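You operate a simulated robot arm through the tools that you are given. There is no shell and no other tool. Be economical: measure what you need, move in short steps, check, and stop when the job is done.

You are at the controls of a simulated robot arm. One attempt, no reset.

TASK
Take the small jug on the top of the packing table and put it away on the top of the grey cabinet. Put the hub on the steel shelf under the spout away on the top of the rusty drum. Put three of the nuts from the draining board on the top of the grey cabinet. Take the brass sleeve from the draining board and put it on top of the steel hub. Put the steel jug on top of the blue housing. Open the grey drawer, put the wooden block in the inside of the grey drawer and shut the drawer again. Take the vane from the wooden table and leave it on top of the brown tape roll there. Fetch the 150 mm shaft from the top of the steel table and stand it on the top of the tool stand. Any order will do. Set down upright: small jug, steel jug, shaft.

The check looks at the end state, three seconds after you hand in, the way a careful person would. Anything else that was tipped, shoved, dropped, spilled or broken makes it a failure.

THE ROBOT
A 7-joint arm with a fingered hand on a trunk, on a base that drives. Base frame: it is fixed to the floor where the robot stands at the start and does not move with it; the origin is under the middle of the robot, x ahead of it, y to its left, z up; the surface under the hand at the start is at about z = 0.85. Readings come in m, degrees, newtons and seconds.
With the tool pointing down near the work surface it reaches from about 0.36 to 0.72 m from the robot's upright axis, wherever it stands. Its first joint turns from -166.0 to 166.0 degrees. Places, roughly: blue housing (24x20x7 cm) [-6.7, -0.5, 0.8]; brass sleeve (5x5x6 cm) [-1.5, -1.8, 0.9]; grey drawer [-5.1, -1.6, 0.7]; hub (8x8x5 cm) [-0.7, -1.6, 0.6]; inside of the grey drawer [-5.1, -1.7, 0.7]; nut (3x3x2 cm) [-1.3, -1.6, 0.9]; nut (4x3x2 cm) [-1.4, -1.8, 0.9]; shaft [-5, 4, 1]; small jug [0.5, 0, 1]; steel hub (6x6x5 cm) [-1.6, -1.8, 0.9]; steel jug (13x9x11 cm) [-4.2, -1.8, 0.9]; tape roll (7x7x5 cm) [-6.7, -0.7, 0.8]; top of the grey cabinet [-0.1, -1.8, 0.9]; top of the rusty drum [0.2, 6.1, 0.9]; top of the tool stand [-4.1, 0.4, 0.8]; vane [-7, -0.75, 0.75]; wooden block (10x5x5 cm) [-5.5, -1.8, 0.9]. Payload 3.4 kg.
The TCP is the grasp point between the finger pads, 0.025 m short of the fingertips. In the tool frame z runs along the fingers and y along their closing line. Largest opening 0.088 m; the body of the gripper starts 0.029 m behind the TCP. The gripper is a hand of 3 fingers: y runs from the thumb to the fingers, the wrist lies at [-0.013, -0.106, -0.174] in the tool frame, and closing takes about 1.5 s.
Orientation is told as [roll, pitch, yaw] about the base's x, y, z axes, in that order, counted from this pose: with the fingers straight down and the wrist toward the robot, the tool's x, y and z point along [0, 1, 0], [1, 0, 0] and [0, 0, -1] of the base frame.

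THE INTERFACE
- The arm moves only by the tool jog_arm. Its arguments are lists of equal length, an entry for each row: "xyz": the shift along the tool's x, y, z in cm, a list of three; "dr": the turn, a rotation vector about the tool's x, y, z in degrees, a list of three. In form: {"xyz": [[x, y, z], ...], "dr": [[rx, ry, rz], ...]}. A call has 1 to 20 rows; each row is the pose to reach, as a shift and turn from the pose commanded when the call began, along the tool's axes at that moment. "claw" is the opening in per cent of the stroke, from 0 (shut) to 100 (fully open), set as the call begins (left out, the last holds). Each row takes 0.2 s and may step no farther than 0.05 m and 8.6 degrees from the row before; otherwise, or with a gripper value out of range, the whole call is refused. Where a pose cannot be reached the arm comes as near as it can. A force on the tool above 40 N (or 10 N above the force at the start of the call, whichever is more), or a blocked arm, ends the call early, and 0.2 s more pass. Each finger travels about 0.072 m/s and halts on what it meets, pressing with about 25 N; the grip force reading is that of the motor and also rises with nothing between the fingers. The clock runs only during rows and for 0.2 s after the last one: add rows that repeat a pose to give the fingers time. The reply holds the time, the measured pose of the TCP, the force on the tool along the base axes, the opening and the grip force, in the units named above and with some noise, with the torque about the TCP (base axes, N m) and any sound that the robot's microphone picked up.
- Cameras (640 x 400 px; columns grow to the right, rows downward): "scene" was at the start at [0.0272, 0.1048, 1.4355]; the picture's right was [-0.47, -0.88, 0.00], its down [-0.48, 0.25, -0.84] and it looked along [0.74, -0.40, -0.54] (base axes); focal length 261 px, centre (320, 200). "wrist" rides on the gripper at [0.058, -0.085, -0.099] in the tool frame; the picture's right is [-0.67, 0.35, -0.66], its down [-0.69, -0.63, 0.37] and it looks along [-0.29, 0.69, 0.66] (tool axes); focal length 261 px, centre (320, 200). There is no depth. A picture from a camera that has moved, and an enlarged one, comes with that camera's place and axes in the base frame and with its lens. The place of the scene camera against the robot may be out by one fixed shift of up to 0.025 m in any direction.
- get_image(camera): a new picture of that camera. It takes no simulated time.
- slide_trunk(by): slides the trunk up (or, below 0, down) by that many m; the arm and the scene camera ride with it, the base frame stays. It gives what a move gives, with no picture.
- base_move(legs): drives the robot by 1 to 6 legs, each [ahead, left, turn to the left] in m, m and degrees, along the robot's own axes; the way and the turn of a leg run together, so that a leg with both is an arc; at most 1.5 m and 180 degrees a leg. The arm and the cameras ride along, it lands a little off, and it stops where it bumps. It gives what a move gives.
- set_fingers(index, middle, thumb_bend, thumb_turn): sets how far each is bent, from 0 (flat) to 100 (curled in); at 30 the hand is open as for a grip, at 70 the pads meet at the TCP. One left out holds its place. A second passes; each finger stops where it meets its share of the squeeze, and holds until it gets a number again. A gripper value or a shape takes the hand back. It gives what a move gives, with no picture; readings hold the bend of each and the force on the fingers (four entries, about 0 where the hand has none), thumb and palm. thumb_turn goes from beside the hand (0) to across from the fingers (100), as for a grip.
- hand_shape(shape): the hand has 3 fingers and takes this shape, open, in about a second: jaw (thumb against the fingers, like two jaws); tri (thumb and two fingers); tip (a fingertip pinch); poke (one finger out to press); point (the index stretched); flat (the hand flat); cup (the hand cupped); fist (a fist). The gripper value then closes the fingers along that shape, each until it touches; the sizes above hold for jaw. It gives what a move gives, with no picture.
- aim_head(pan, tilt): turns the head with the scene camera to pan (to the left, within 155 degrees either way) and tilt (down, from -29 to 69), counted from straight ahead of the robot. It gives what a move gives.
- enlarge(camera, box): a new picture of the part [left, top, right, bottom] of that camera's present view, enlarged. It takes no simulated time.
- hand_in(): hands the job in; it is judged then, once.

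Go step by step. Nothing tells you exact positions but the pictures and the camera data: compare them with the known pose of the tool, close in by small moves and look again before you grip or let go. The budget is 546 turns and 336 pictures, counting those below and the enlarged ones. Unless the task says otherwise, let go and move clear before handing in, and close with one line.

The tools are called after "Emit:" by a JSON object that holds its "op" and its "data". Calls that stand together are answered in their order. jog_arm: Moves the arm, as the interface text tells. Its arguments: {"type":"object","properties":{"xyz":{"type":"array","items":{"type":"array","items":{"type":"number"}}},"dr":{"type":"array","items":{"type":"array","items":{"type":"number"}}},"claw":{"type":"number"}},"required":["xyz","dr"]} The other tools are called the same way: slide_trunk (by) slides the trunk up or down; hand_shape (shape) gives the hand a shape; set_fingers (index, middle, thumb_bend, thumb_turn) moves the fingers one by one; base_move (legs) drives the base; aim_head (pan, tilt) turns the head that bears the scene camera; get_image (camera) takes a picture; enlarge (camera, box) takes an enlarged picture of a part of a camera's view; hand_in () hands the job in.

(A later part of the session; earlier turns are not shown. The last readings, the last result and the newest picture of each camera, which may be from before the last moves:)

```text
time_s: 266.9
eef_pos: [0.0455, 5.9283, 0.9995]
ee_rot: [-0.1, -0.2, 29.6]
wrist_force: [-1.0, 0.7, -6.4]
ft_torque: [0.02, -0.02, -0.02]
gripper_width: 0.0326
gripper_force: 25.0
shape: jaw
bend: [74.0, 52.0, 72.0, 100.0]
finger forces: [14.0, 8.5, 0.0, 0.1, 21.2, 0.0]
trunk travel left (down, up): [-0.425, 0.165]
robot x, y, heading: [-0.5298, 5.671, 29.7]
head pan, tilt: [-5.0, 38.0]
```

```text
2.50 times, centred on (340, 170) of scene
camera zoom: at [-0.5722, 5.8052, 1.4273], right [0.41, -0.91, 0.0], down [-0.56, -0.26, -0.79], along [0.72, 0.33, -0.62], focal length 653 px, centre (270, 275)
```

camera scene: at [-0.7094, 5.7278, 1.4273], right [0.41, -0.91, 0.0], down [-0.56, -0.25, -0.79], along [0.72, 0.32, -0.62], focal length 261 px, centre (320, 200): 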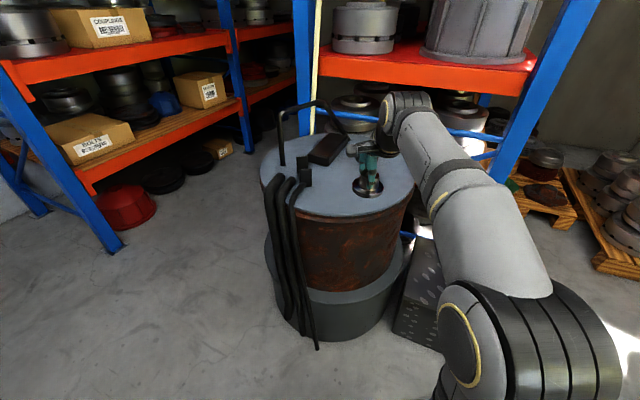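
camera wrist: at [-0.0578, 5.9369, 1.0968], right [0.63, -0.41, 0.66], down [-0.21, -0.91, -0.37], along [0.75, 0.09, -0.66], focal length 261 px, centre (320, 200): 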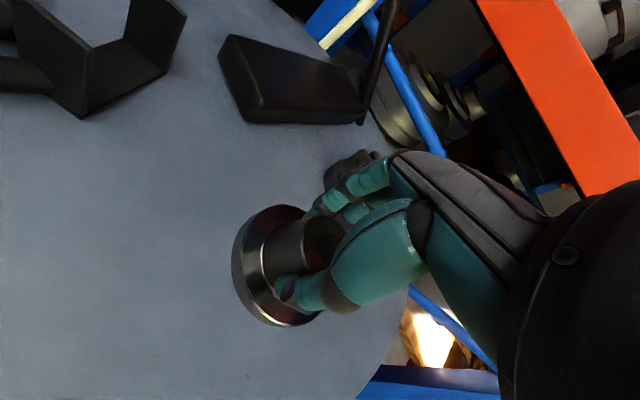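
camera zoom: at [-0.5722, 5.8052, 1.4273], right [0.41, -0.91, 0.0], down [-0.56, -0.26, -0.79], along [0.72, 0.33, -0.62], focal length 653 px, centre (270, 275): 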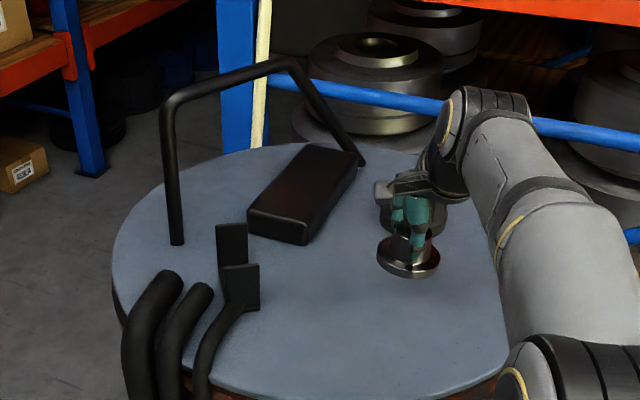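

The lid may be higher than I thought and the cap closer. I pull back 3 cm toward me and lower gently.

Emit:
{"op": "jog_arm", "data": {"xyz": [[0, -1.5, 0], [0, -3, 0], [0, -3, 0.4], [0, -3, 0.8], [0, -3, 0.8]], "dr": [[0, 0, 0], [0, 0, 0], [0, 0, 0], [0, 0, 0], [0, 0, 0]]}}

Emit:
{"op": "get_image", "data": {"camera": "wrist"}}

```text
time_s: 268.1
eef_pos: [0.0182, 5.9159, 0.9915]
ee_rot: [0.1, -0.1, 29.6]
wrist_force: [-0.1, 0.4, -6.0]
ft_torque: [0.03, 0.03, -0.03]
gripper_width: 0.0326
gripper_force: 24.3
shape: jaw
bend: [74.0, 52.0, 72.0, 100.0]
finger forces: [14.2, 8.5, 0.0, 0.0, 21.1, 0.0]
trunk travel left (down, up): [-0.425, 0.165]
robot x, y, heading: [-0.5294, 5.6715, 29.6]
head pan, tilt: [-5.0, 38.0]
```

```text
224 pictures are left
camera wrist: at [-0.0852, 5.9237, 1.0895], right [0.63, -0.41, 0.66], down [-0.21, -0.91, -0.37], along [0.75, 0.09, -0.66], focal length 261 px, centre (320, 200)
```

wrist: 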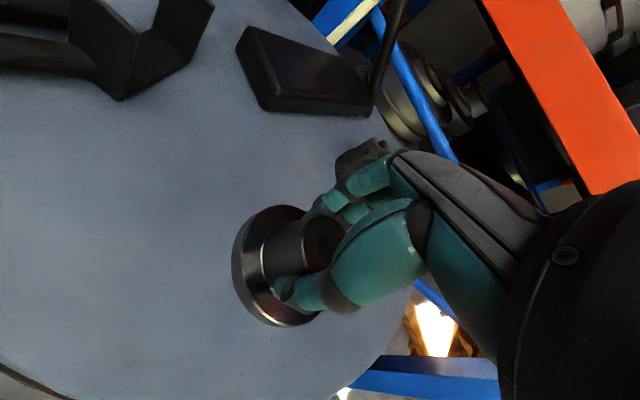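

Clear. I lower further in small steps.

Emit:
{"op": "jog_arm", "data": {"xyz": [[0, 0, 0.4], [0, 0, 0.8], [0, 0, 1.2], [0, 0, 1.2]], "dr": [[0, 0, 0], [0, 0, 0], [0, 0, 0], [0, 0, 0]]}}

Emit:
{"op": "jog_arm", "data": {"xyz": [[0, 0, 0.4], [0, 0, 0.8], [0, 0, 1.2], [0, 0, 1.2]], "dr": [[0, 0, 0], [0, 0, 0], [0, 0, 0], [0, 0, 0]]}}

Emit:
{"op": "get_image", "data": {"camera": "wrist"}}

```text
time_s: 269.1
eef_pos: [0.0191, 5.9154, 0.9785]
ee_rot: [-0.1, -0.1, 29.6]
wrist_force: [0.5, 0.4, -5.5]
ft_torque: [0.04, 0.02, -0.02]
gripper_width: 0.0322
gripper_force: 25.1
shape: jaw
bend: [74.0, 52.0, 72.0, 100.0]
finger forces: [14.0, 8.5, 0.0, 0.0, 21.0, 0.1]
trunk travel left (down, up): [-0.425, 0.165]
robot x, y, heading: [-0.5301, 5.6748, 29.5]
head pan, tilt: [-5.0, 38.0]
```

```text
time_s: 270.1
eef_pos: [0.0193, 5.9152, 0.967]
ee_rot: [-0.2, -0.2, 29.5]
wrist_force: [1.6, -0.4, -6.2]
ft_torque: [0.0, 0.01, 0.01]
gripper_width: 0.0323
gripper_force: 24.8
shape: jaw
bend: [74.0, 52.0, 72.0, 100.0]
finger forces: [14.1, 8.5, 0.0, 0.0, 21.1, 0.0]
trunk travel left (down, up): [-0.425, 0.165]
robot x, y, heading: [-0.5285, 5.6704, 29.5]
head pan, tilt: [-5.0, 38.0]
```

```text
223 pictures are left
camera wrist: at [-0.0842, 5.923, 1.0647], right [0.63, -0.41, 0.66], down [-0.21, -0.91, -0.37], along [0.75, 0.09, -0.66], focal length 261 px, centre (320, 200)
```

wrist: 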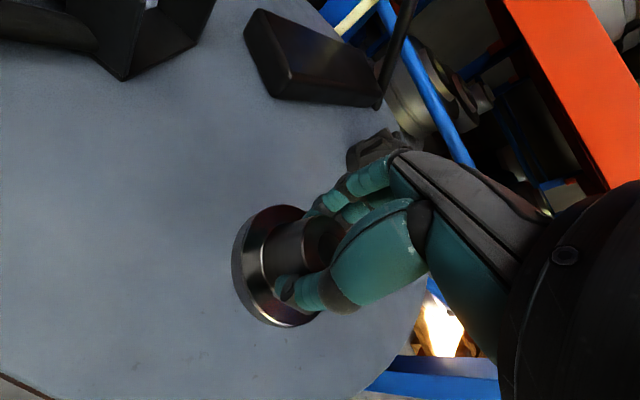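

Still no contact; further down.

Emit:
{"op": "jog_arm", "data": {"xyz": [[0, 0, 0.4], [0, 0, 0.8], [0, 0, 1.2], [0, 0, 1.2]], "dr": [[0, 0, 0], [0, 0, 0], [0, 0, 0], [0, 0, 0]]}}

Emit:
{"op": "jog_arm", "data": {"xyz": [[0, 0, 0.3], [0, 0, 0.6], [0, 0, 0.9], [0, 0, 0.9]], "dr": [[0, 0, 0], [0, 0, 0], [0, 0, 0], [0, 0, 0]]}}

Emit:
{"op": "get_image", "data": {"camera": "wrist"}}

```text
time_s: 271.1
eef_pos: [0.0196, 5.9148, 0.9551]
ee_rot: [-0.1, -0.2, 29.6]
wrist_force: [0.4, 0.5, -6.1]
ft_torque: [0.01, 0.04, 0.0]
gripper_width: 0.0324
gripper_force: 24.7
shape: jaw
bend: [74.0, 52.0, 72.0, 100.0]
finger forces: [14.1, 8.5, 0.0, 0.0, 21.1, 0.0]
trunk travel left (down, up): [-0.425, 0.165]
robot x, y, heading: [-0.53, 5.6716, 29.4]
head pan, tilt: [-5.0, 38.0]
```

```text
time_s: 272.1
eef_pos: [0.0185, 5.9156, 0.946]
ee_rot: [-0.2, -0.2, 29.7]
wrist_force: [-0.5, -0.4, -6.2]
ft_torque: [0.04, -0.01, -0.01]
gripper_width: 0.0324
gripper_force: 24.9
shape: jaw
bend: [74.0, 52.0, 72.0, 100.0]
finger forces: [14.0, 8.5, 0.0, 0.0, 21.0, 0.1]
trunk travel left (down, up): [-0.425, 0.165]
robot x, y, heading: [-0.5333, 5.6722, 29.3]
head pan, tilt: [-5.0, 38.0]
```

```text
222 pictures are left
camera wrist: at [-0.0836, 5.9241, 1.0443], right [0.63, -0.41, 0.66], down [-0.21, -0.91, -0.37], along [0.75, 0.09, -0.66], focal length 261 px, centre (320, 200)
```

wrist: 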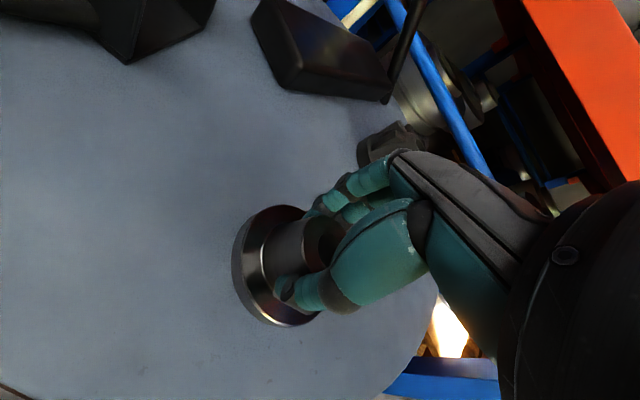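

Getting near (lid likely ≈0.87–0.88). I go on in finer steps.

Emit:
{"op": "jog_arm", "data": {"xyz": [[0, 0, 0.3], [0, 0, 0.6], [0, 0, 0.8], [0, 0, 0.8]], "dr": [[0, 0, 0], [0, 0, 0], [0, 0, 0], [0, 0, 0]]}}

Emit:
{"op": "jog_arm", "data": {"xyz": [[0, 0, 0.2], [0, 0, 0.4], [0, 0, 0.4]], "dr": [[0, 0, 0], [0, 0, 0], [0, 0, 0]]}}

Emit:
{"op": "jog_arm", "data": {"xyz": [[0, 0, 0.2], [0, 0, 0.4], [0, 0, 0.4]], "dr": [[0, 0, 0], [0, 0, 0], [0, 0, 0]]}}

```text
time_s: 273.1
eef_pos: [0.02, 5.9153, 0.9381]
ee_rot: [0.0, -0.2, 29.6]
wrist_force: [0.2, 0.1, -6.3]
ft_torque: [0.02, 0.02, 0.02]
gripper_width: 0.0325
gripper_force: 25.2
shape: jaw
bend: [74.0, 52.0, 72.0, 100.0]
finger forces: [14.0, 8.5, 0.1, 0.0, 21.0, 0.1]
trunk travel left (down, up): [-0.425, 0.165]
robot x, y, heading: [-0.5319, 5.6732, 29.5]
head pan, tilt: [-5.0, 38.0]
```

```text
time_s: 273.9
eef_pos: [0.0193, 5.9152, 0.9339]
ee_rot: [0.0, -0.3, 29.6]
wrist_force: [-0.6, -0.3, -6.2]
ft_torque: [0.04, 0.08, -0.02]
gripper_width: 0.0324
gripper_force: 24.9
shape: jaw
bend: [74.0, 52.0, 72.0, 100.0]
finger forces: [14.2, 8.5, 0.0, 0.1, 21.0, 0.1]
trunk travel left (down, up): [-0.425, 0.165]
robot x, y, heading: [-0.5304, 5.6726, 29.6]
head pan, tilt: [-5.0, 38.0]
```

```text
time_s: 274.7
eef_pos: [0.0175, 5.9152, 0.9308]
ee_rot: [-0.2, -0.2, 29.7]
wrist_force: [0.5, 0.1, -6.9]
ft_torque: [0.03, 0.01, 0.02]
gripper_width: 0.0323
gripper_force: 24.8
shape: jaw
bend: [74.0, 52.0, 72.0, 100.0]
finger forces: [14.2, 8.4, 0.1, 0.1, 20.9, 0.1]
trunk travel left (down, up): [-0.425, 0.165]
robot x, y, heading: [-0.5333, 5.6733, 29.5]
head pan, tilt: [-5.0, 38.0]
```

No contact yet at 0.931; I check the view and continue.

Emit:
{"op": "enlarge", "data": {"camera": "scene", "box": [310, 140, 390, 220]}}

Emit:
{"op": "jog_arm", "data": {"xyz": [[0, 0, 0.2], [0, 0, 0.4], [0, 0, 0.4]], "dr": [[0, 0, 0], [0, 0, 0], [0, 0, 0]]}}

Emit:
{"op": "jog_arm", "data": {"xyz": [[0, 0, 0.2], [0, 0, 0.4], [0, 0, 0.4]], "dr": [[0, 0, 0], [0, 0, 0], [0, 0, 0]]}}

```text
5.00 times, centred on (350, 180) of scene
camera zoom: at [-0.5723, 5.8052, 1.4273], right [0.41, -0.91, 0.0], down [-0.56, -0.26, -0.79], along [0.72, 0.33, -0.62], focal length 1306 px, centre (170, 300)
```

zoom: 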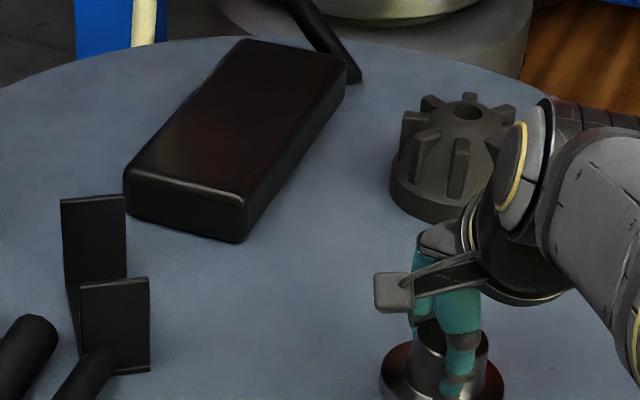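

```text
time_s: 275.5
eef_pos: [0.0196, 5.9142, 0.9271]
ee_rot: [-0.2, -0.2, 29.5]
wrist_force: [-0.3, 0.3, -6.5]
ft_torque: [0.04, 0.01, -0.01]
gripper_width: 0.0328
gripper_force: 24.8
shape: jaw
bend: [74.0, 52.0, 72.0, 100.0]
finger forces: [14.1, 8.5, 0.0, 0.0, 21.0, 0.0]
trunk travel left (down, up): [-0.425, 0.165]
robot x, y, heading: [-0.5278, 5.6729, 29.4]
head pan, tilt: [-5.0, 38.0]
```

```text
time_s: 276.3
eef_pos: [0.0178, 5.9153, 0.9225]
ee_rot: [-0.1, -0.2, 29.6]
wrist_force: [0.9, 0.7, -6.3]
ft_torque: [0.0, -0.02, -0.03]
gripper_width: 0.0324
gripper_force: 24.7
shape: jaw
bend: [74.0, 52.0, 72.0, 100.0]
finger forces: [14.1, 8.5, 0.0, 0.0, 21.0, 0.1]
trunk travel left (down, up): [-0.425, 0.165]
robot x, y, heading: [-0.5332, 5.6732, 29.4]
head pan, tilt: [-5.0, 38.0]
```

Still free; I continue down in small steps.

Emit:
{"op": "jog_arm", "data": {"xyz": [[0, 0, 0.2], [0, 0, 0.4], [0, 0, 0.5], [0, 0, 0.5]], "dr": [[0, 0, 0], [0, 0, 0], [0, 0, 0], [0, 0, 0]]}}

Emit:
{"op": "jog_arm", "data": {"xyz": [[0, 0, 0.2], [0, 0, 0.4], [0, 0, 0.5], [0, 0, 0.5]], "dr": [[0, 0, 0], [0, 0, 0], [0, 0, 0], [0, 0, 0]]}}

Emit:
{"op": "enlarge", "data": {"camera": "scene", "box": [310, 140, 410, 240]}}

```text
time_s: 277.3
eef_pos: [0.0189, 5.9154, 0.9181]
ee_rot: [-0.1, -0.2, 29.6]
wrist_force: [0.0, -0.1, -6.3]
ft_torque: [0.01, -0.02, 0.04]
gripper_width: 0.0324
gripper_force: 24.9
shape: jaw
bend: [74.0, 52.0, 72.0, 100.0]
finger forces: [14.1, 8.5, 0.0, 0.1, 20.9, 0.1]
trunk travel left (down, up): [-0.425, 0.165]
robot x, y, heading: [-0.5328, 5.6731, 29.8]
head pan, tilt: [-5.0, 38.0]
```

```text
time_s: 278.3
eef_pos: [0.0196, 5.9151, 0.9122]
ee_rot: [-0.1, -0.2, 29.6]
wrist_force: [0.1, -0.3, -6.8]
ft_torque: [0.04, 0.03, -0.02]
gripper_width: 0.0326
gripper_force: 25.0
shape: jaw
bend: [74.0, 52.0, 72.0, 100.0]
finger forces: [14.0, 8.6, 0.1, 0.1, 21.0, 0.0]
trunk travel left (down, up): [-0.425, 0.165]
robot x, y, heading: [-0.5271, 5.668, 29.5]
head pan, tilt: [-5.0, 38.0]
```

```text
4.00 times, centred on (360, 190) of scene
camera zoom: at [-0.5723, 5.8052, 1.4273], right [0.41, -0.91, 0.0], down [-0.56, -0.26, -0.79], along [0.72, 0.33, -0.62], focal length 1044 px, centre (160, 240)
```

zoom: 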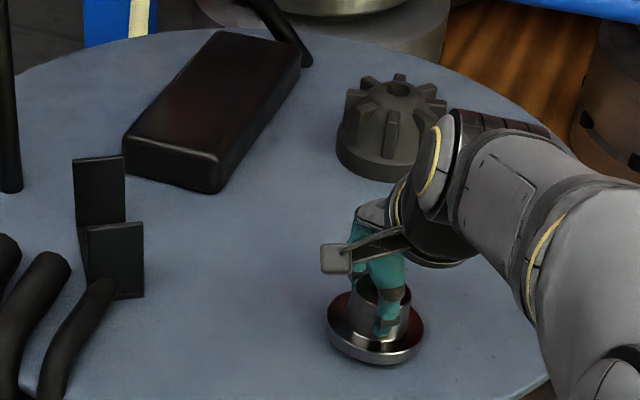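

Very near now; a few more millimetres.

Emit:
{"op": "jog_arm", "data": {"xyz": [[0, 0, 0.2], [0, 0, 0.4], [0, 0, 0.4]], "dr": [[0, 0, 0], [0, 0, 0], [0, 0, 0]]}}

Emit:
{"op": "jog_arm", "data": {"xyz": [[0, 0, 0.2], [0, 0, 0.4], [0, 0, 0.4]], "dr": [[0, 0, 0], [0, 0, 0], [0, 0, 0]]}}

Emit:
{"op": "jog_arm", "data": {"xyz": [[0, 0, 0.2], [0, 0, 0.3], [0, 0, 0.3]], "dr": [[0, 0, 0], [0, 0, 0], [0, 0, 0]]}}

```text
time_s: 279.1
eef_pos: [0.0181, 5.9136, 0.9092]
ee_rot: [-0.1, -0.2, 29.6]
wrist_force: [-0.3, -0.2, -6.4]
ft_torque: [0.04, 0.02, 0.0]
gripper_width: 0.0323
gripper_force: 25.2
shape: jaw
bend: [74.0, 52.0, 72.0, 100.0]
finger forces: [14.0, 8.6, 0.0, 0.0, 21.1, 0.0]
trunk travel left (down, up): [-0.425, 0.165]
robot x, y, heading: [-0.5302, 5.6747, 29.5]
head pan, tilt: [-5.0, 38.0]
```

```text
time_s: 279.9
eef_pos: [0.0192, 5.9144, 0.9046]
ee_rot: [-0.1, -0.1, 29.6]
wrist_force: [0.6, 0.6, -5.7]
ft_torque: [0.01, -0.03, -0.02]
gripper_width: 0.0325
gripper_force: 24.6
shape: jaw
bend: [74.0, 52.0, 72.0, 100.0]
finger forces: [13.9, 8.6, 0.0, 0.1, 21.4, 0.0]
trunk travel left (down, up): [-0.425, 0.165]
robot x, y, heading: [-0.5308, 5.6727, 29.5]
head pan, tilt: [-5.0, 38.0]
```

```text
time_s: 280.7
eef_pos: [0.0197, 5.9145, 0.9025]
ee_rot: [-0.1, -0.3, 29.5]
wrist_force: [0.0, 0.8, 3.5]
ft_torque: [0.0, -0.09, 0.0]
gripper_width: 0.0329
gripper_force: 24.9
shape: jaw
bend: [74.0, 52.0, 72.0, 100.0]
finger forces: [14.4, 9.7, 0.0, 0.1, 22.8, 0.0]
trunk travel left (down, up): [-0.425, 0.165]
robot x, y, heading: [-0.5285, 5.6742, 29.7]
head pan, tilt: [-5.0, 38.0]
```

Contact at 0.9025. I open the hand and rise straight up.

Emit:
{"op": "jog_arm", "data": {"xyz": [[0, 0, 0], [0, 0, 0], [0, 0, 0], [0, 0, 0], [0, 0, 0], [0, 0, 0]], "dr": [[0, 0, 0], [0, 0, 0], [0, 0, 0], [0, 0, 0], [0, 0, 0], [0, 0, 0]], "claw": 100}}

Emit:
{"op": "jog_arm", "data": {"xyz": [[0, 0, -1], [0, 0, -3], [0, 0, -6], [0, -2, -10], [0, -4, -14], [0, -8, -18]], "dr": [[0, 0, 0], [0, 0, 0], [0, 0, 0], [0, 0, 0], [0, 0, 0], [0, 0, 0]]}}

Emit:
{"op": "get_image", "data": {"camera": "scene"}}

```text
time_s: 282.1
eef_pos: [0.0189, 5.9133, 0.9021]
ee_rot: [0.0, -0.3, 29.6]
wrist_force: [0.0, 0.3, 0.2]
ft_torque: [0.02, 0.0, 0.0]
gripper_width: 0.0875
gripper_force: 0.1
shape: jaw
bend: [30.0, 30.0, 30.0, 98.0]
finger forces: [0.0, 0.1, 0.0, 0.1, 0.0, 0.0]
trunk travel left (down, up): [-0.425, 0.165]
robot x, y, heading: [-0.5308, 5.6721, 29.4]
head pan, tilt: [-5.0, 38.0]
```

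```text
refused: row 6 steps farther than a row can; nothing moved
```

```text
219 pictures are left
camera scene: at [-0.5729, 5.8049, 1.4273], right [0.41, -0.91, 0.0], down [-0.56, -0.26, -0.79], along [0.72, 0.33, -0.62], focal length 261 px, centre (320, 200)
```

scene: 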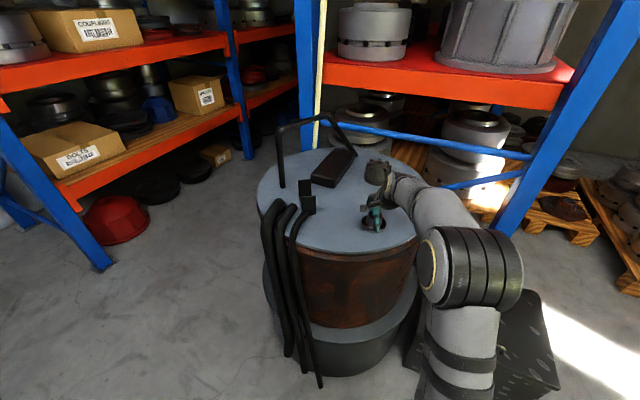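

The hub is released. I rise with smaller steps.

Emit:
{"op": "jog_arm", "data": {"xyz": [[0, 0, -1], [0, 0, -3], [0, 0, -6], [0, -2, -10], [0, -4, -14], [0, -6, -18]], "dr": [[0, 0, 0], [0, 0, 0], [0, 0, 0], [0, 0, 0], [0, 0, 0], [0, 0, 0]]}}

Emit:
{"op": "enlarge", "data": {"camera": "scene", "box": [250, 110, 430, 260]}}

```text
time_s: 283.5
eef_pos: [-0.0377, 5.8846, 1.0829]
ee_rot: [-0.1, -0.1, 29.5]
wrist_force: [0.0, 0.2, -0.1]
ft_torque: [-0.01, -0.01, -0.01]
gripper_width: 0.0876
gripper_force: 0.2
shape: jaw
bend: [30.0, 30.0, 30.0, 98.0]
finger forces: [0.1, 0.0, 0.0, 0.0, 0.0, 0.1]
trunk travel left (down, up): [-0.425, 0.165]
robot x, y, heading: [-0.5313, 5.6713, 29.7]
head pan, tilt: [-5.0, 38.0]
```

```text
2.67 times, centred on (340, 185) of scene
camera zoom: at [-0.573, 5.8049, 1.4273], right [0.41, -0.91, 0.0], down [-0.56, -0.26, -0.79], along [0.72, 0.33, -0.62], focal length 696 px, centre (267, 240)
```

zoom: 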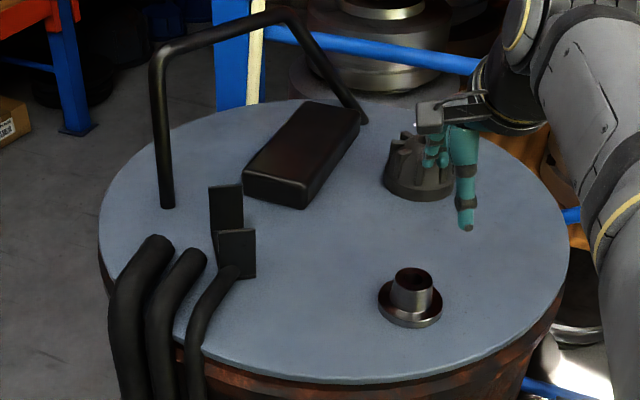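

The hub stands on the drum lid. Now to the shaft on the steel table at about (-5,4): I back off, turn south and drive out of the corridor.

Emit:
{"op": "base_move", "data": {"legs": [[-0.35, 0, 0], [0, 0, -120], [1.3, 0, 0]]}}

Emit:
{"op": "aim_head", "data": {"pan": 0, "tilt": 20}}

Emit:
{"op": "get_image", "data": {"camera": "scene"}}

```text
time_s: 296.7
eef_pos: [-0.848, 3.7003, 1.0816]
ee_rot: [-0.1, -0.2, -88.8]
wrist_force: [-0.8, -0.3, -0.1]
ft_torque: [-0.03, -0.02, -0.01]
gripper_width: 0.0877
gripper_force: 0.1
shape: jaw
bend: [30.0, 30.0, 30.0, 98.0]
finger forces: [0.0, 0.0, 0.0, 0.0, 0.1, 0.0]
trunk travel left (down, up): [-0.425, 0.165]
robot x, y, heading: [-0.799, 4.2318, -88.9]
head pan, tilt: [-5.0, 38.0]
```

```text
time_s: 297.5
eef_pos: [-0.8473, 3.7002, 1.0805]
ee_rot: [-0.1, -0.3, -88.8]
wrist_force: [0.3, 0.1, 0.1]
ft_torque: [-0.01, -0.03, 0.01]
gripper_width: 0.0875
gripper_force: 0.1
shape: jaw
bend: [30.0, 30.0, 30.0, 98.0]
finger forces: [0.0, 0.0, 0.0, 0.0, 0.1, 0.1]
trunk travel left (down, up): [-0.425, 0.165]
robot x, y, heading: [-0.7988, 4.2339, -89.0]
head pan, tilt: [0.0, 20.0]
```

```text
217 pictures are left
camera scene: at [-0.6338, 4.1929, 1.4557], right [-1.0, -0.02, 0.0], down [-0.01, 0.34, -0.94], along [0.02, -0.94, -0.34], focal length 261 px, centre (320, 200)
```

scene: 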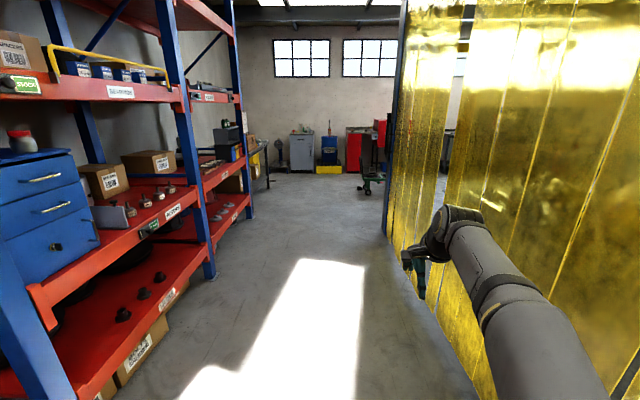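

I shift left a bit and continue south to y≈0.65, between the post and the trolley.

Emit:
{"op": "base_move", "data": {"legs": [[1.4, 0.25, -1], [1.4, 0, 0], [0.75, 0, 0]]}}

Emit:
{"op": "aim_head", "data": {"pan": -80, "tilt": 30}}

Emit:
{"op": "get_image", "data": {"camera": "scene"}}

```text
time_s: 314.7
eef_pos: [-0.5275, 0.1845, 1.081]
ee_rot: [-0.2, -0.2, -87.6]
wrist_force: [-0.3, -0.2, -0.7]
ft_torque: [0.01, 0.0, -0.02]
gripper_width: 0.0878
gripper_force: 0.1
shape: jaw
bend: [30.0, 30.0, 30.0, 98.0]
finger forces: [0.1, 0.0, 0.0, 0.0, 0.0, 0.0]
trunk travel left (down, up): [-0.425, 0.165]
robot x, y, heading: [-0.4927, 0.7191, -87.6]
head pan, tilt: [0.0, 20.0]
```

```text
time_s: 316.2
eef_pos: [-0.5273, 0.184, 1.0814]
ee_rot: [-0.3, -0.3, -87.6]
wrist_force: [-0.7, 0.2, 0.3]
ft_torque: [-0.05, 0.01, 0.03]
gripper_width: 0.088
gripper_force: 0.1
shape: jaw
bend: [30.0, 30.0, 30.0, 98.0]
finger forces: [0.1, 0.1, 0.0, 0.1, 0.0, 0.1]
trunk travel left (down, up): [-0.425, 0.165]
robot x, y, heading: [-0.4908, 0.7186, -87.7]
head pan, tilt: [-80.0, 30.0]
```

```text
216 pictures are left
camera scene: at [-0.4158, 0.7546, 1.4397], right [-0.21, 0.98, 0.0], down [0.49, 0.11, -0.87], along [-0.85, -0.19, -0.5], focal length 261 px, centre (320, 200)
```

scene: 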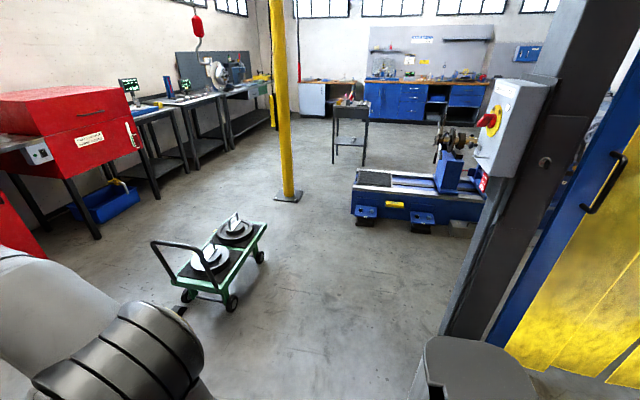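

The room's west side is visible. The clear route is south of the trolley and the yellow column, so I go south, then turn west along y≈-0.8.

Emit:
{"op": "base_move", "data": {"legs": [[1.45, 0, -2], [0, 0, -90], [1.2, 0, 0]]}}

Emit:
{"op": "aim_head", "data": {"pan": 0, "tilt": 25}}

Emit:
{"op": "get_image", "data": {"camera": "scene"}}

```text
time_s: 333.1
eef_pos: [-2.2325, -0.7064, 1.082]
ee_rot: [-0.2, -0.2, -179.0]
wrist_force: [0.0, -0.1, -0.2]
ft_torque: [0.01, -0.01, 0.01]
gripper_width: 0.0877
gripper_force: 0.2
shape: jaw
bend: [30.0, 30.0, 30.0, 98.0]
finger forces: [0.0, 0.0, 0.0, 0.1, 0.1, 0.0]
trunk travel left (down, up): [-0.425, 0.165]
robot x, y, heading: [-1.6947, -0.7583, -179.0]
head pan, tilt: [-80.0, 30.0]
```

```text
time_s: 334.6
eef_pos: [-2.2315, -0.7055, 1.0803]
ee_rot: [-0.2, -0.1, -179.0]
wrist_force: [0.0, -0.5, 0.1]
ft_torque: [-0.01, 0.01, 0.03]
gripper_width: 0.0876
gripper_force: 0.1
shape: jaw
bend: [30.0, 30.0, 30.0, 98.0]
finger forces: [0.0, 0.1, 0.0, 0.1, 0.0, 0.0]
trunk travel left (down, up): [-0.425, 0.165]
robot x, y, heading: [-1.6984, -0.7552, -178.9]
head pan, tilt: [0.0, 25.0]
```

```text
215 pictures are left
camera scene: at [-1.719, -0.9254, 1.4477], right [-0.02, 1.0, 0.0], down [0.42, 0.01, -0.91], along [-0.91, -0.01, -0.42], focal length 261 px, centre (320, 200)
```

scene: 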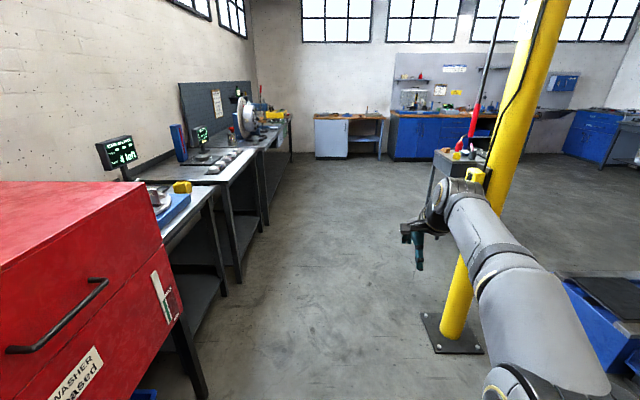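

The benches run along the left with the steel jug, drawer and block further on. I do those first; drive west and look left.

Emit:
{"op": "base_move", "data": {"legs": [[1.4, -0.1, 0], [1.0, 0, 0]]}}

Emit:
{"op": "aim_head", "data": {"pan": 70, "tilt": 28}}

Emit:
{"op": "get_image", "data": {"camera": "scene"}}

Emit:
{"op": "aim_head", "data": {"pan": 20, "tilt": 25}}

Emit:
{"op": "get_image", "data": {"camera": "scene"}}

```text
time_s: 346.4
eef_pos: [-4.6227, -0.6064, 1.0818]
ee_rot: [-0.2, -0.1, 179.4]
wrist_force: [-0.3, 0.3, -0.1]
ft_torque: [0.03, -0.02, 0.01]
gripper_width: 0.0876
gripper_force: 0.0
shape: jaw
bend: [30.0, 30.0, 30.0, 98.0]
finger forces: [0.0, 0.1, 0.0, 0.1, 0.1, 0.1]
trunk travel left (down, up): [-0.425, 0.165]
robot x, y, heading: [-4.0852, -0.6718, 179.6]
head pan, tilt: [0.0, 25.0]
```

```text
time_s: 347.8
eef_pos: [-4.6222, -0.6056, 1.0801]
ee_rot: [-0.1, -0.2, 179.4]
wrist_force: [-0.1, 0.0, 0.5]
ft_torque: [0.03, -0.01, -0.02]
gripper_width: 0.0879
gripper_force: 0.1
shape: jaw
bend: [30.0, 30.0, 30.0, 98.0]
finger forces: [0.0, 0.1, 0.1, 0.0, 0.0, 0.0]
trunk travel left (down, up): [-0.425, 0.165]
robot x, y, heading: [-4.0937, -0.6667, 179.4]
head pan, tilt: [70.0, 28.0]
```

```text
214 pictures are left
camera scene: at [-4.0564, -0.9251, 1.4429], right [-0.94, 0.35, 0.0], down [0.17, 0.44, -0.88], along [-0.31, -0.83, -0.47], focal length 261 px, centre (320, 200)
```

scene: 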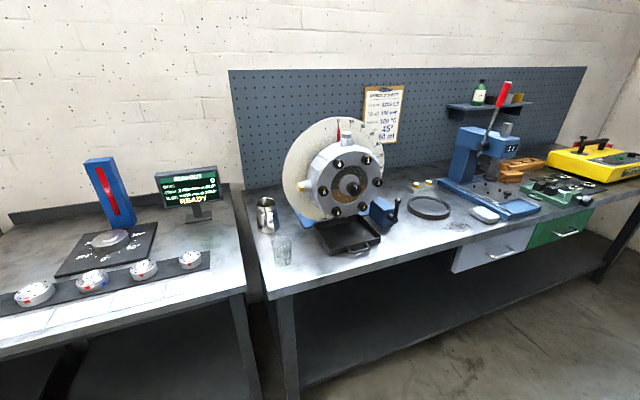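

```text
time_s: 349.0
eef_pos: [-4.6232, -0.6065, 1.0813]
ee_rot: [-0.1, -0.3, 179.4]
wrist_force: [0.5, 0.5, -0.6]
ft_torque: [-0.01, 0.0, 0.0]
gripper_width: 0.0876
gripper_force: 0.1
shape: jaw
bend: [30.0, 30.0, 30.0, 98.0]
finger forces: [0.1, 0.0, 0.0, 0.1, 0.0, 0.1]
trunk travel left (down, up): [-0.425, 0.165]
robot x, y, heading: [-4.0901, -0.6702, 179.4]
head pan, tilt: [20.0, 25.0]
```

```text
213 pictures are left
camera scene: at [-4.1111, -0.8703, 1.4477], right [-0.33, 0.94, 0.0], down [0.4, 0.14, -0.91], along [-0.85, -0.3, -0.42], focal length 261 px, centre (320, 200)
```

scene: 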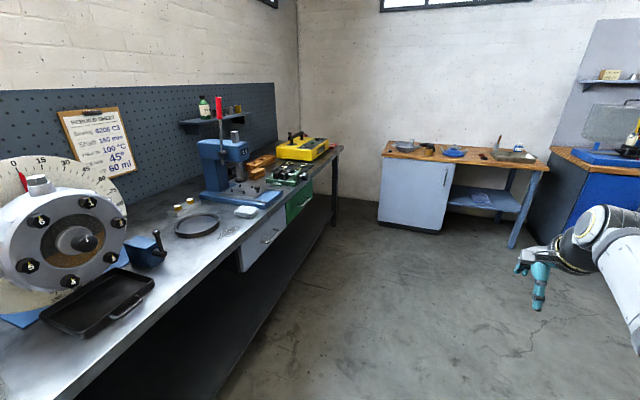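

The steel jug is beside a glass at the bench's left end; the grey drawer is next to a green one; the block lies near the blue press. I zoom in.

Emit:
{"op": "aim_head", "data": {"pan": 70, "tilt": 28}}

Emit:
{"op": "enlarge", "data": {"camera": "scene", "box": [240, 170, 400, 290]}}

Emit:
{"op": "enlarge", "data": {"camera": "scene", "box": [400, 120, 640, 290]}}

```text
time_s: 350.1
eef_pos: [-4.6222, -0.6049, 1.0818]
ee_rot: [-0.1, -0.2, 179.4]
wrist_force: [0.7, -0.6, -0.5]
ft_torque: [-0.02, 0.03, 0.0]
gripper_width: 0.0877
gripper_force: 0.1
shape: jaw
bend: [30.0, 30.0, 30.0, 98.0]
finger forces: [0.0, 0.0, 0.0, 0.0, 0.0, 0.1]
trunk travel left (down, up): [-0.425, 0.165]
robot x, y, heading: [-4.0898, -0.6715, 179.5]
head pan, tilt: [70.0, 28.0]
```

```text
3.33 times, centred on (320, 230) of scene
camera zoom: at [-4.0564, -0.9251, 1.4429], right [-0.94, 0.35, 0.0], down [0.17, 0.44, -0.88], along [-0.31, -0.83, -0.47], focal length 870 px, centre (320, 100)
```

zoom: 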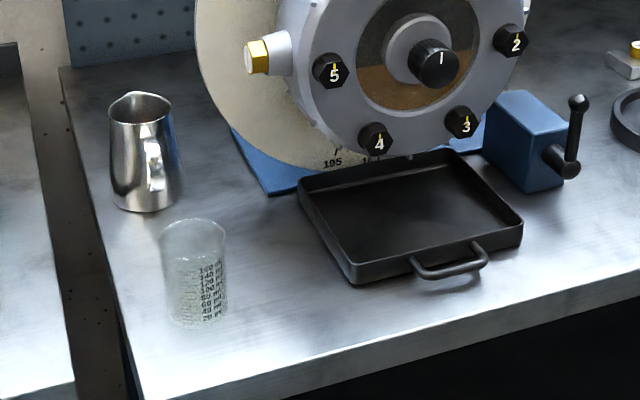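

```text
2.35 times, centred on (520, 205) of scene
camera zoom: at [-4.0564, -0.9251, 1.4429], right [-0.94, 0.35, 0.0], down [0.17, 0.44, -0.88], along [-0.31, -0.83, -0.47], focal length 614 px, centre (-151, 188)
```

zoom: 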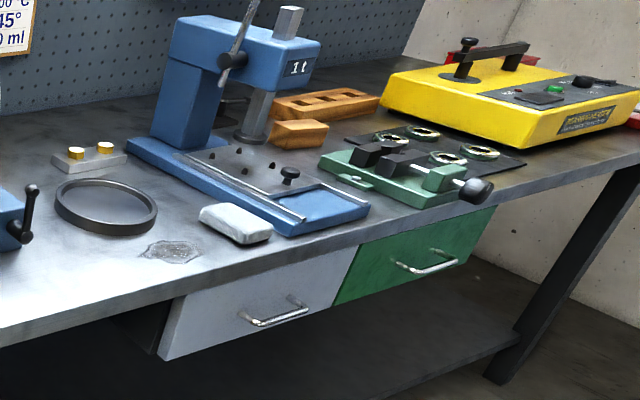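

Steel jug ≈(-4.157,-1.75) with its handle toward the room, a glass in front of it and a disc machine to its right. I turn to face the bench and move closer.

Emit:
{"op": "base_move", "data": {"legs": [[0, 0, 90.5], [0.33, 0, 0]]}}

Emit:
{"op": "aim_head", "data": {"pan": -10, "tilt": 40}}

Emit:
{"op": "get_image", "data": {"camera": "scene"}}

Emit:
{"op": "get_image", "data": {"camera": "wrist"}}

```text
time_s: 356.3
eef_pos: [-4.1105, -1.5299, 1.0814]
ee_rot: [-0.1, -0.2, -87.6]
wrist_force: [0.1, -0.3, 0.0]
ft_torque: [0.01, -0.02, 0.02]
gripper_width: 0.0879
gripper_force: 0.1
shape: jaw
bend: [30.0, 30.0, 30.0, 98.0]
finger forces: [0.0, 0.1, 0.1, 0.0, 0.0, 0.0]
trunk travel left (down, up): [-0.425, 0.165]
robot x, y, heading: [-4.0789, -0.9974, -87.5]
head pan, tilt: [70.0, 28.0]
```

```text
time_s: 357.8
eef_pos: [-4.111, -1.5317, 1.0811]
ee_rot: [-0.1, -0.2, -87.4]
wrist_force: [-0.1, 0.4, 0.3]
ft_torque: [0.01, 0.0, 0.01]
gripper_width: 0.0877
gripper_force: 0.1
shape: jaw
bend: [30.0, 30.0, 30.0, 98.0]
finger forces: [0.0, 0.0, 0.0, 0.0, 0.0, 0.0]
trunk travel left (down, up): [-0.425, 0.165]
robot x, y, heading: [-4.0731, -0.9923, -87.5]
head pan, tilt: [-10.0, 40.0]
```

```text
210 pictures are left
camera scene: at [-3.9236, -1.0249, 1.4244], right [-0.99, 0.13, 0.0], down [0.08, 0.64, -0.77], along [-0.1, -0.76, -0.64], focal length 261 px, centre (320, 200)
```

scene: 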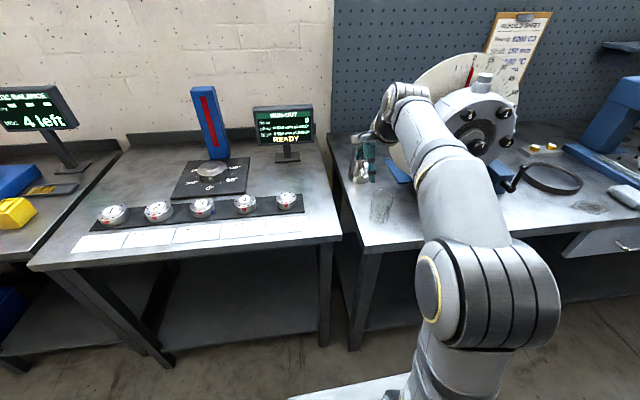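

```text
209 pictures are left
camera wrist: at [-4.0571, -1.4429, 1.1789], right [-0.65, -0.38, 0.66], down [-0.71, 0.6, -0.37], along [-0.26, -0.71, -0.66], focal length 261 px, centre (320, 200)
```

wrist: 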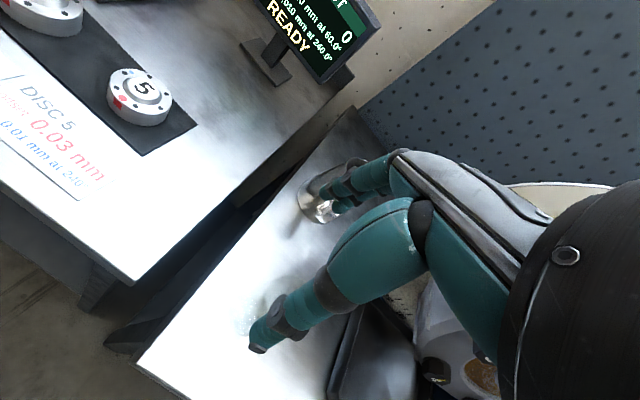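

The jug is at about (-4.165,-1.74). I raise a bit and rotate the hand 60° clockwise (as seen from above), so thumb and fingers straddle the jug beside its handle.

Emit:
{"op": "jog_arm", "data": {"xyz": [[0, 0, -1], [0, 0, -2], [0, 0, -3], [0, 0, -4], [0, 0, -4], [0, 0, -4], [0, 0, -4], [0, 0, -4]], "dr": [[0, 0, 8.5], [0, 0, 17], [0, 0, 25.5], [0, 0, 34], [0, 0, 42.5], [0, 0, 51], [0, 0, 59.5], [0, 0, 59.5]]}}

Emit:
{"op": "get_image", "data": {"camera": "wrist"}}

Emit:
{"op": "get_image", "data": {"camera": "scene"}}

```text
time_s: 359.6
eef_pos: [-4.1111, -1.5318, 1.1207]
ee_rot: [0.2, -0.3, -147.1]
wrist_force: [0.6, 0.4, 0.4]
ft_torque: [0.03, 0.02, 0.0]
gripper_width: 0.0877
gripper_force: 0.1
shape: jaw
bend: [30.0, 30.0, 30.0, 98.0]
finger forces: [0.0, 0.0, 0.0, 0.1, 0.0, 0.1]
trunk travel left (down, up): [-0.425, 0.165]
robot x, y, heading: [-4.0761, -0.995, -87.6]
head pan, tilt: [-10.0, 40.0]
```

```text
208 pictures are left
camera wrist: at [-4.0082, -1.5327, 1.219], right [-0.66, 0.38, 0.66], down [0.16, 0.92, -0.37], along [-0.74, -0.14, -0.66], focal length 261 px, centre (320, 200)
```

wrist: 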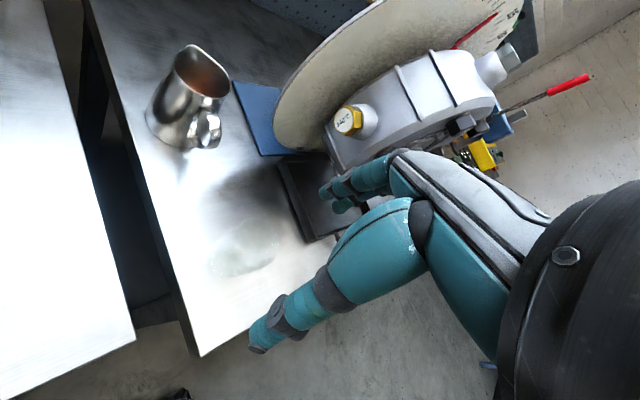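

```text
207 pictures are left
camera scene: at [-3.9235, -1.025, 1.4243], right [-0.99, 0.13, 0.0], down [0.08, 0.64, -0.77], along [-0.1, -0.76, -0.64], focal length 261 px, centre (320, 200)
```

scene: 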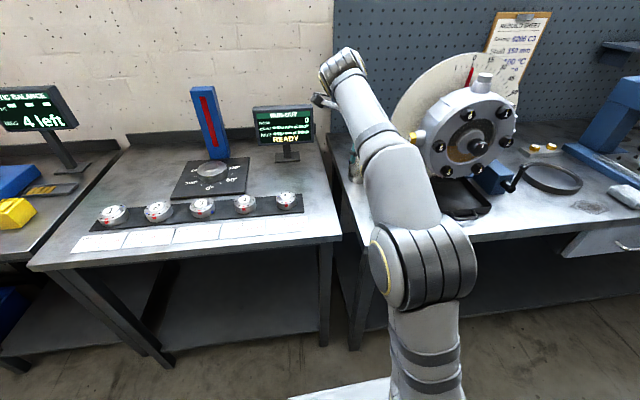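

Rotation works, and now the jug is in clear view. I zoom on it.

Emit:
{"op": "enlarge", "data": {"camera": "wrist", "box": [100, 20, 340, 200]}}

```text
2.22 times, centred on (220, 110) of wrist
camera zoom: at [-4.0082, -1.5327, 1.219], right [-0.66, 0.38, 0.66], down [0.16, 0.92, -0.37], along [-0.74, -0.14, -0.66], focal length 579 px, centre (542, 400)
```

zoom: 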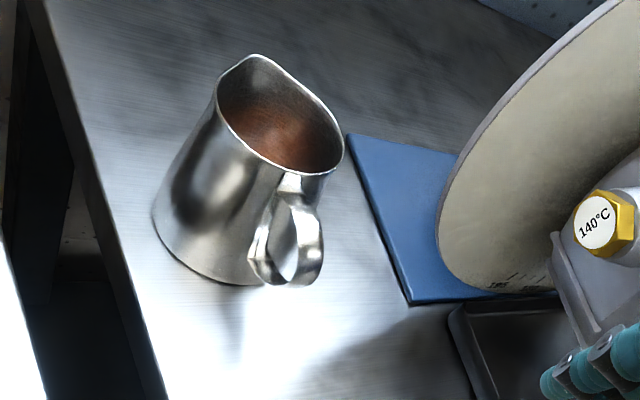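

The jug (with something brown inside, so I keep it level) is at about (-4.154,-1.750), rim z≈1.00, bench z≈0.89. I drive 9 cm closer and move the hand above it.

Emit:
{"op": "base_move", "data": {"legs": [[0.09, 0, 0]]}}

```text
time_s: 360.7
eef_pos: [-4.1073, -1.6179, 1.1208]
ee_rot: [0.1, -0.2, -147.1]
wrist_force: [0.1, -0.1, -0.6]
ft_torque: [-0.01, 0.03, 0.01]
gripper_width: 0.0878
gripper_force: 0.1
shape: jaw
bend: [30.0, 30.0, 30.0, 98.0]
finger forces: [0.1, 0.0, 0.0, 0.0, 0.0, 0.0]
trunk travel left (down, up): [-0.425, 0.165]
robot x, y, heading: [-4.0702, -1.0845, -87.9]
head pan, tilt: [-10.0, 40.0]
```

Now over the jug at the same height.

Emit:
{"op": "jog_arm", "data": {"xyz": [[2.5, 3, 0], [5, 6, 0], [7.5, 9, 0], [8.9, 11.1, 0], [8.9, 11.1, 2.5], [8.9, 11.1, 2.5]], "dr": [[0, 0, 0], [0, 0, 0], [0, 0, 0], [0, 0, 0], [0, 0, 0], [0, 0, 0]]}}

Emit:
{"op": "get_image", "data": {"camera": "wrist"}}

Emit:
{"op": "get_image", "data": {"camera": "scene"}}

```text
time_s: 362.1
eef_pos: [-4.1496, -1.7062, 1.0732]
ee_rot: [0.1, -0.3, -147.0]
wrist_force: [-0.2, 0.2, 0.1]
ft_torque: [0.01, 0.01, 0.02]
gripper_width: 0.0879
gripper_force: 0.1
shape: jaw
bend: [30.0, 30.0, 30.0, 98.0]
finger forces: [0.1, 0.1, 0.0, 0.0, 0.0, 0.1]
out of reach, approached as far as the arm can: row 2, 3, 4, 5, 6
trunk travel left (down, up): [-0.425, 0.165]
robot x, y, heading: [-4.075, -1.0796, -87.3]
head pan, tilt: [-10.0, 40.0]
```

```text
205 pictures are left
camera wrist: at [-4.047, -1.7067, 1.1718], right [-0.66, 0.37, 0.66], down [0.15, 0.92, -0.37], along [-0.74, -0.14, -0.66], focal length 261 px, centre (320, 200)
```

wrist: 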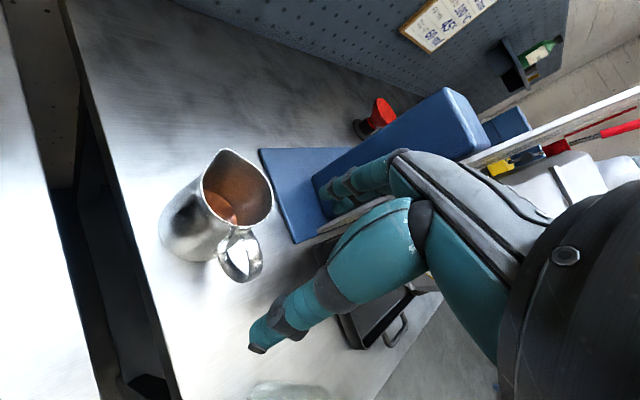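

```text
204 pictures are left
camera scene: at [-3.92, -1.1116, 1.4244], right [-0.99, 0.13, 0.0], down [0.08, 0.64, -0.77], along [-0.1, -0.76, -0.64], focal length 261 px, centre (320, 200)
```

scene: 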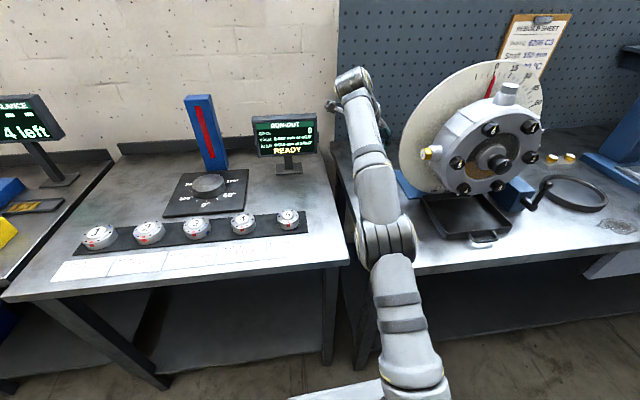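

At this hand angle the reach falls short. I turn the hand back by half (still clear of the handle) and drive 5 cm closer.

Emit:
{"op": "jog_arm", "data": {"xyz": [[0, 0, -1], [0, 0, -2], [0, 0, -2], [0, 0, -2]], "dr": [[0, 0, -8.5], [0, 0, -17], [0, 0, -25.5], [0, 0, -25.5]]}}

Emit:
{"op": "base_move", "data": {"legs": [[0.05, 0, -2]]}}

Emit:
{"op": "get_image", "data": {"camera": "wrist"}}

```text
time_s: 363.1
eef_pos: [-4.1526, -1.7077, 1.0931]
ee_rot: [0.2, -0.2, -121.2]
wrist_force: [-0.8, -0.1, 0.0]
ft_torque: [-0.02, 0.01, 0.0]
gripper_width: 0.0878
gripper_force: 0.0
shape: jaw
bend: [30.0, 30.0, 30.0, 98.0]
finger forces: [0.0, 0.1, 0.0, 0.0, 0.1, 0.0]
trunk travel left (down, up): [-0.425, 0.165]
robot x, y, heading: [-4.0702, -1.0825, -87.6]
head pan, tilt: [-10.0, 40.0]
```

```text
time_s: 364.0
eef_pos: [-4.1731, -1.7537, 1.0933]
ee_rot: [0.0, -0.2, -123.7]
wrist_force: [-0.4, 0.1, -0.9]
ft_torque: [-0.02, 0.03, 0.0]
gripper_width: 0.0878
gripper_force: 0.1
shape: jaw
bend: [30.0, 30.0, 30.0, 98.0]
finger forces: [0.0, 0.0, 0.0, 0.0, 0.0, 0.0]
trunk travel left (down, up): [-0.425, 0.165]
robot x, y, heading: [-4.07, -1.133, -89.7]
head pan, tilt: [-10.0, 40.0]
```

```text
203 pictures are left
camera wrist: at [-4.0783, -1.7148, 1.1909], right [-0.75, 0.08, 0.66], down [-0.22, 0.9, -0.37], along [-0.62, -0.42, -0.66], focal length 261 px, centre (320, 200)
```

wrist: 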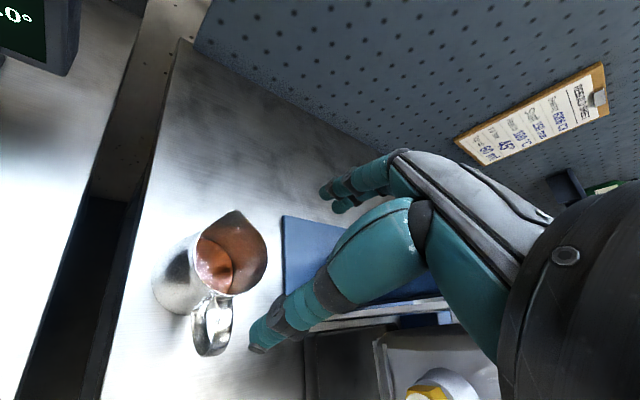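

The jug is at (-4.159,-1.765), handle toward azimuth ~106°, thumb coming at ~56°. I shift and lower until the fingertips are at rim height, then check.

Emit:
{"op": "jog_arm", "data": {"xyz": [[1, 0, 0], [2.1, 0.1, 1], [2.1, 0.1, 4], [2.1, 0.1, 6], [2.1, 0.1, 6]], "dr": [[0, 0, 0], [0, 0, 0], [0, 0, 0], [0, 0, 0], [0, 0, 0]]}}

Emit:
{"op": "get_image", "data": {"camera": "wrist"}}

Emit:
{"op": "enlarge", "data": {"camera": "scene", "box": [300, 80, 460, 230]}}

```text
time_s: 365.2
eef_pos: [-4.155, -1.7668, 1.033]
ee_rot: [0.1, -0.3, -123.6]
wrist_force: [-0.3, 0.1, -0.6]
ft_torque: [0.01, -0.01, 0.02]
gripper_width: 0.0875
gripper_force: 0.0
shape: jaw
bend: [30.0, 30.0, 30.0, 98.0]
finger forces: [0.1, 0.0, 0.0, 0.1, 0.1, 0.0]
trunk travel left (down, up): [-0.425, 0.165]
robot x, y, heading: [-4.0687, -1.1348, -89.7]
head pan, tilt: [-10.0, 40.0]
```

```text
202 pictures are left
camera wrist: at [-4.0604, -1.7274, 1.1317], right [-0.75, 0.08, 0.66], down [-0.22, 0.9, -0.37], along [-0.62, -0.42, -0.66], focal length 261 px, centre (320, 200)
```

wrist: 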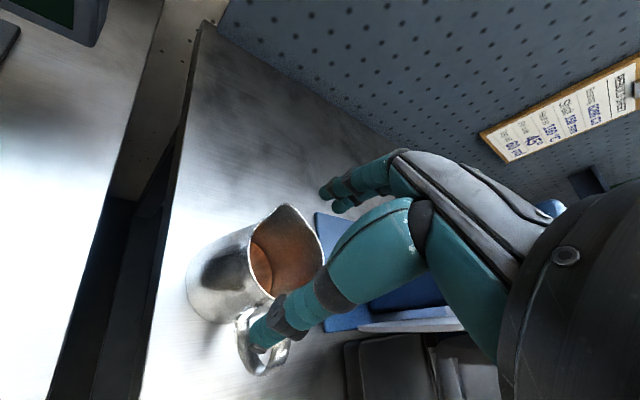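

```text
2.67 times, centred on (380, 155) of scene
camera zoom: at [-3.9194, -1.1672, 1.4243], right [-0.99, 0.17, 0.0], down [0.11, 0.63, -0.77], along [-0.13, -0.76, -0.64], focal length 696 px, centre (160, 320)
```

zoom: 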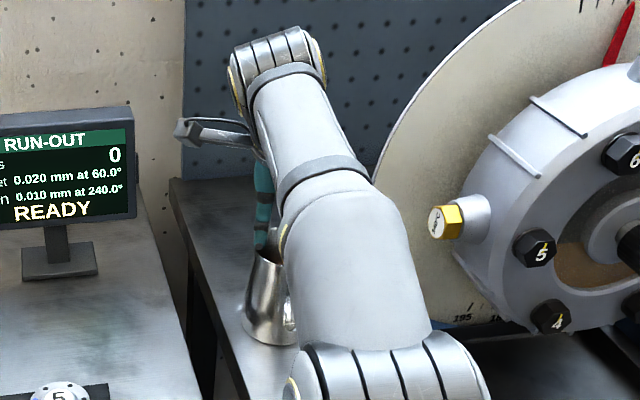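

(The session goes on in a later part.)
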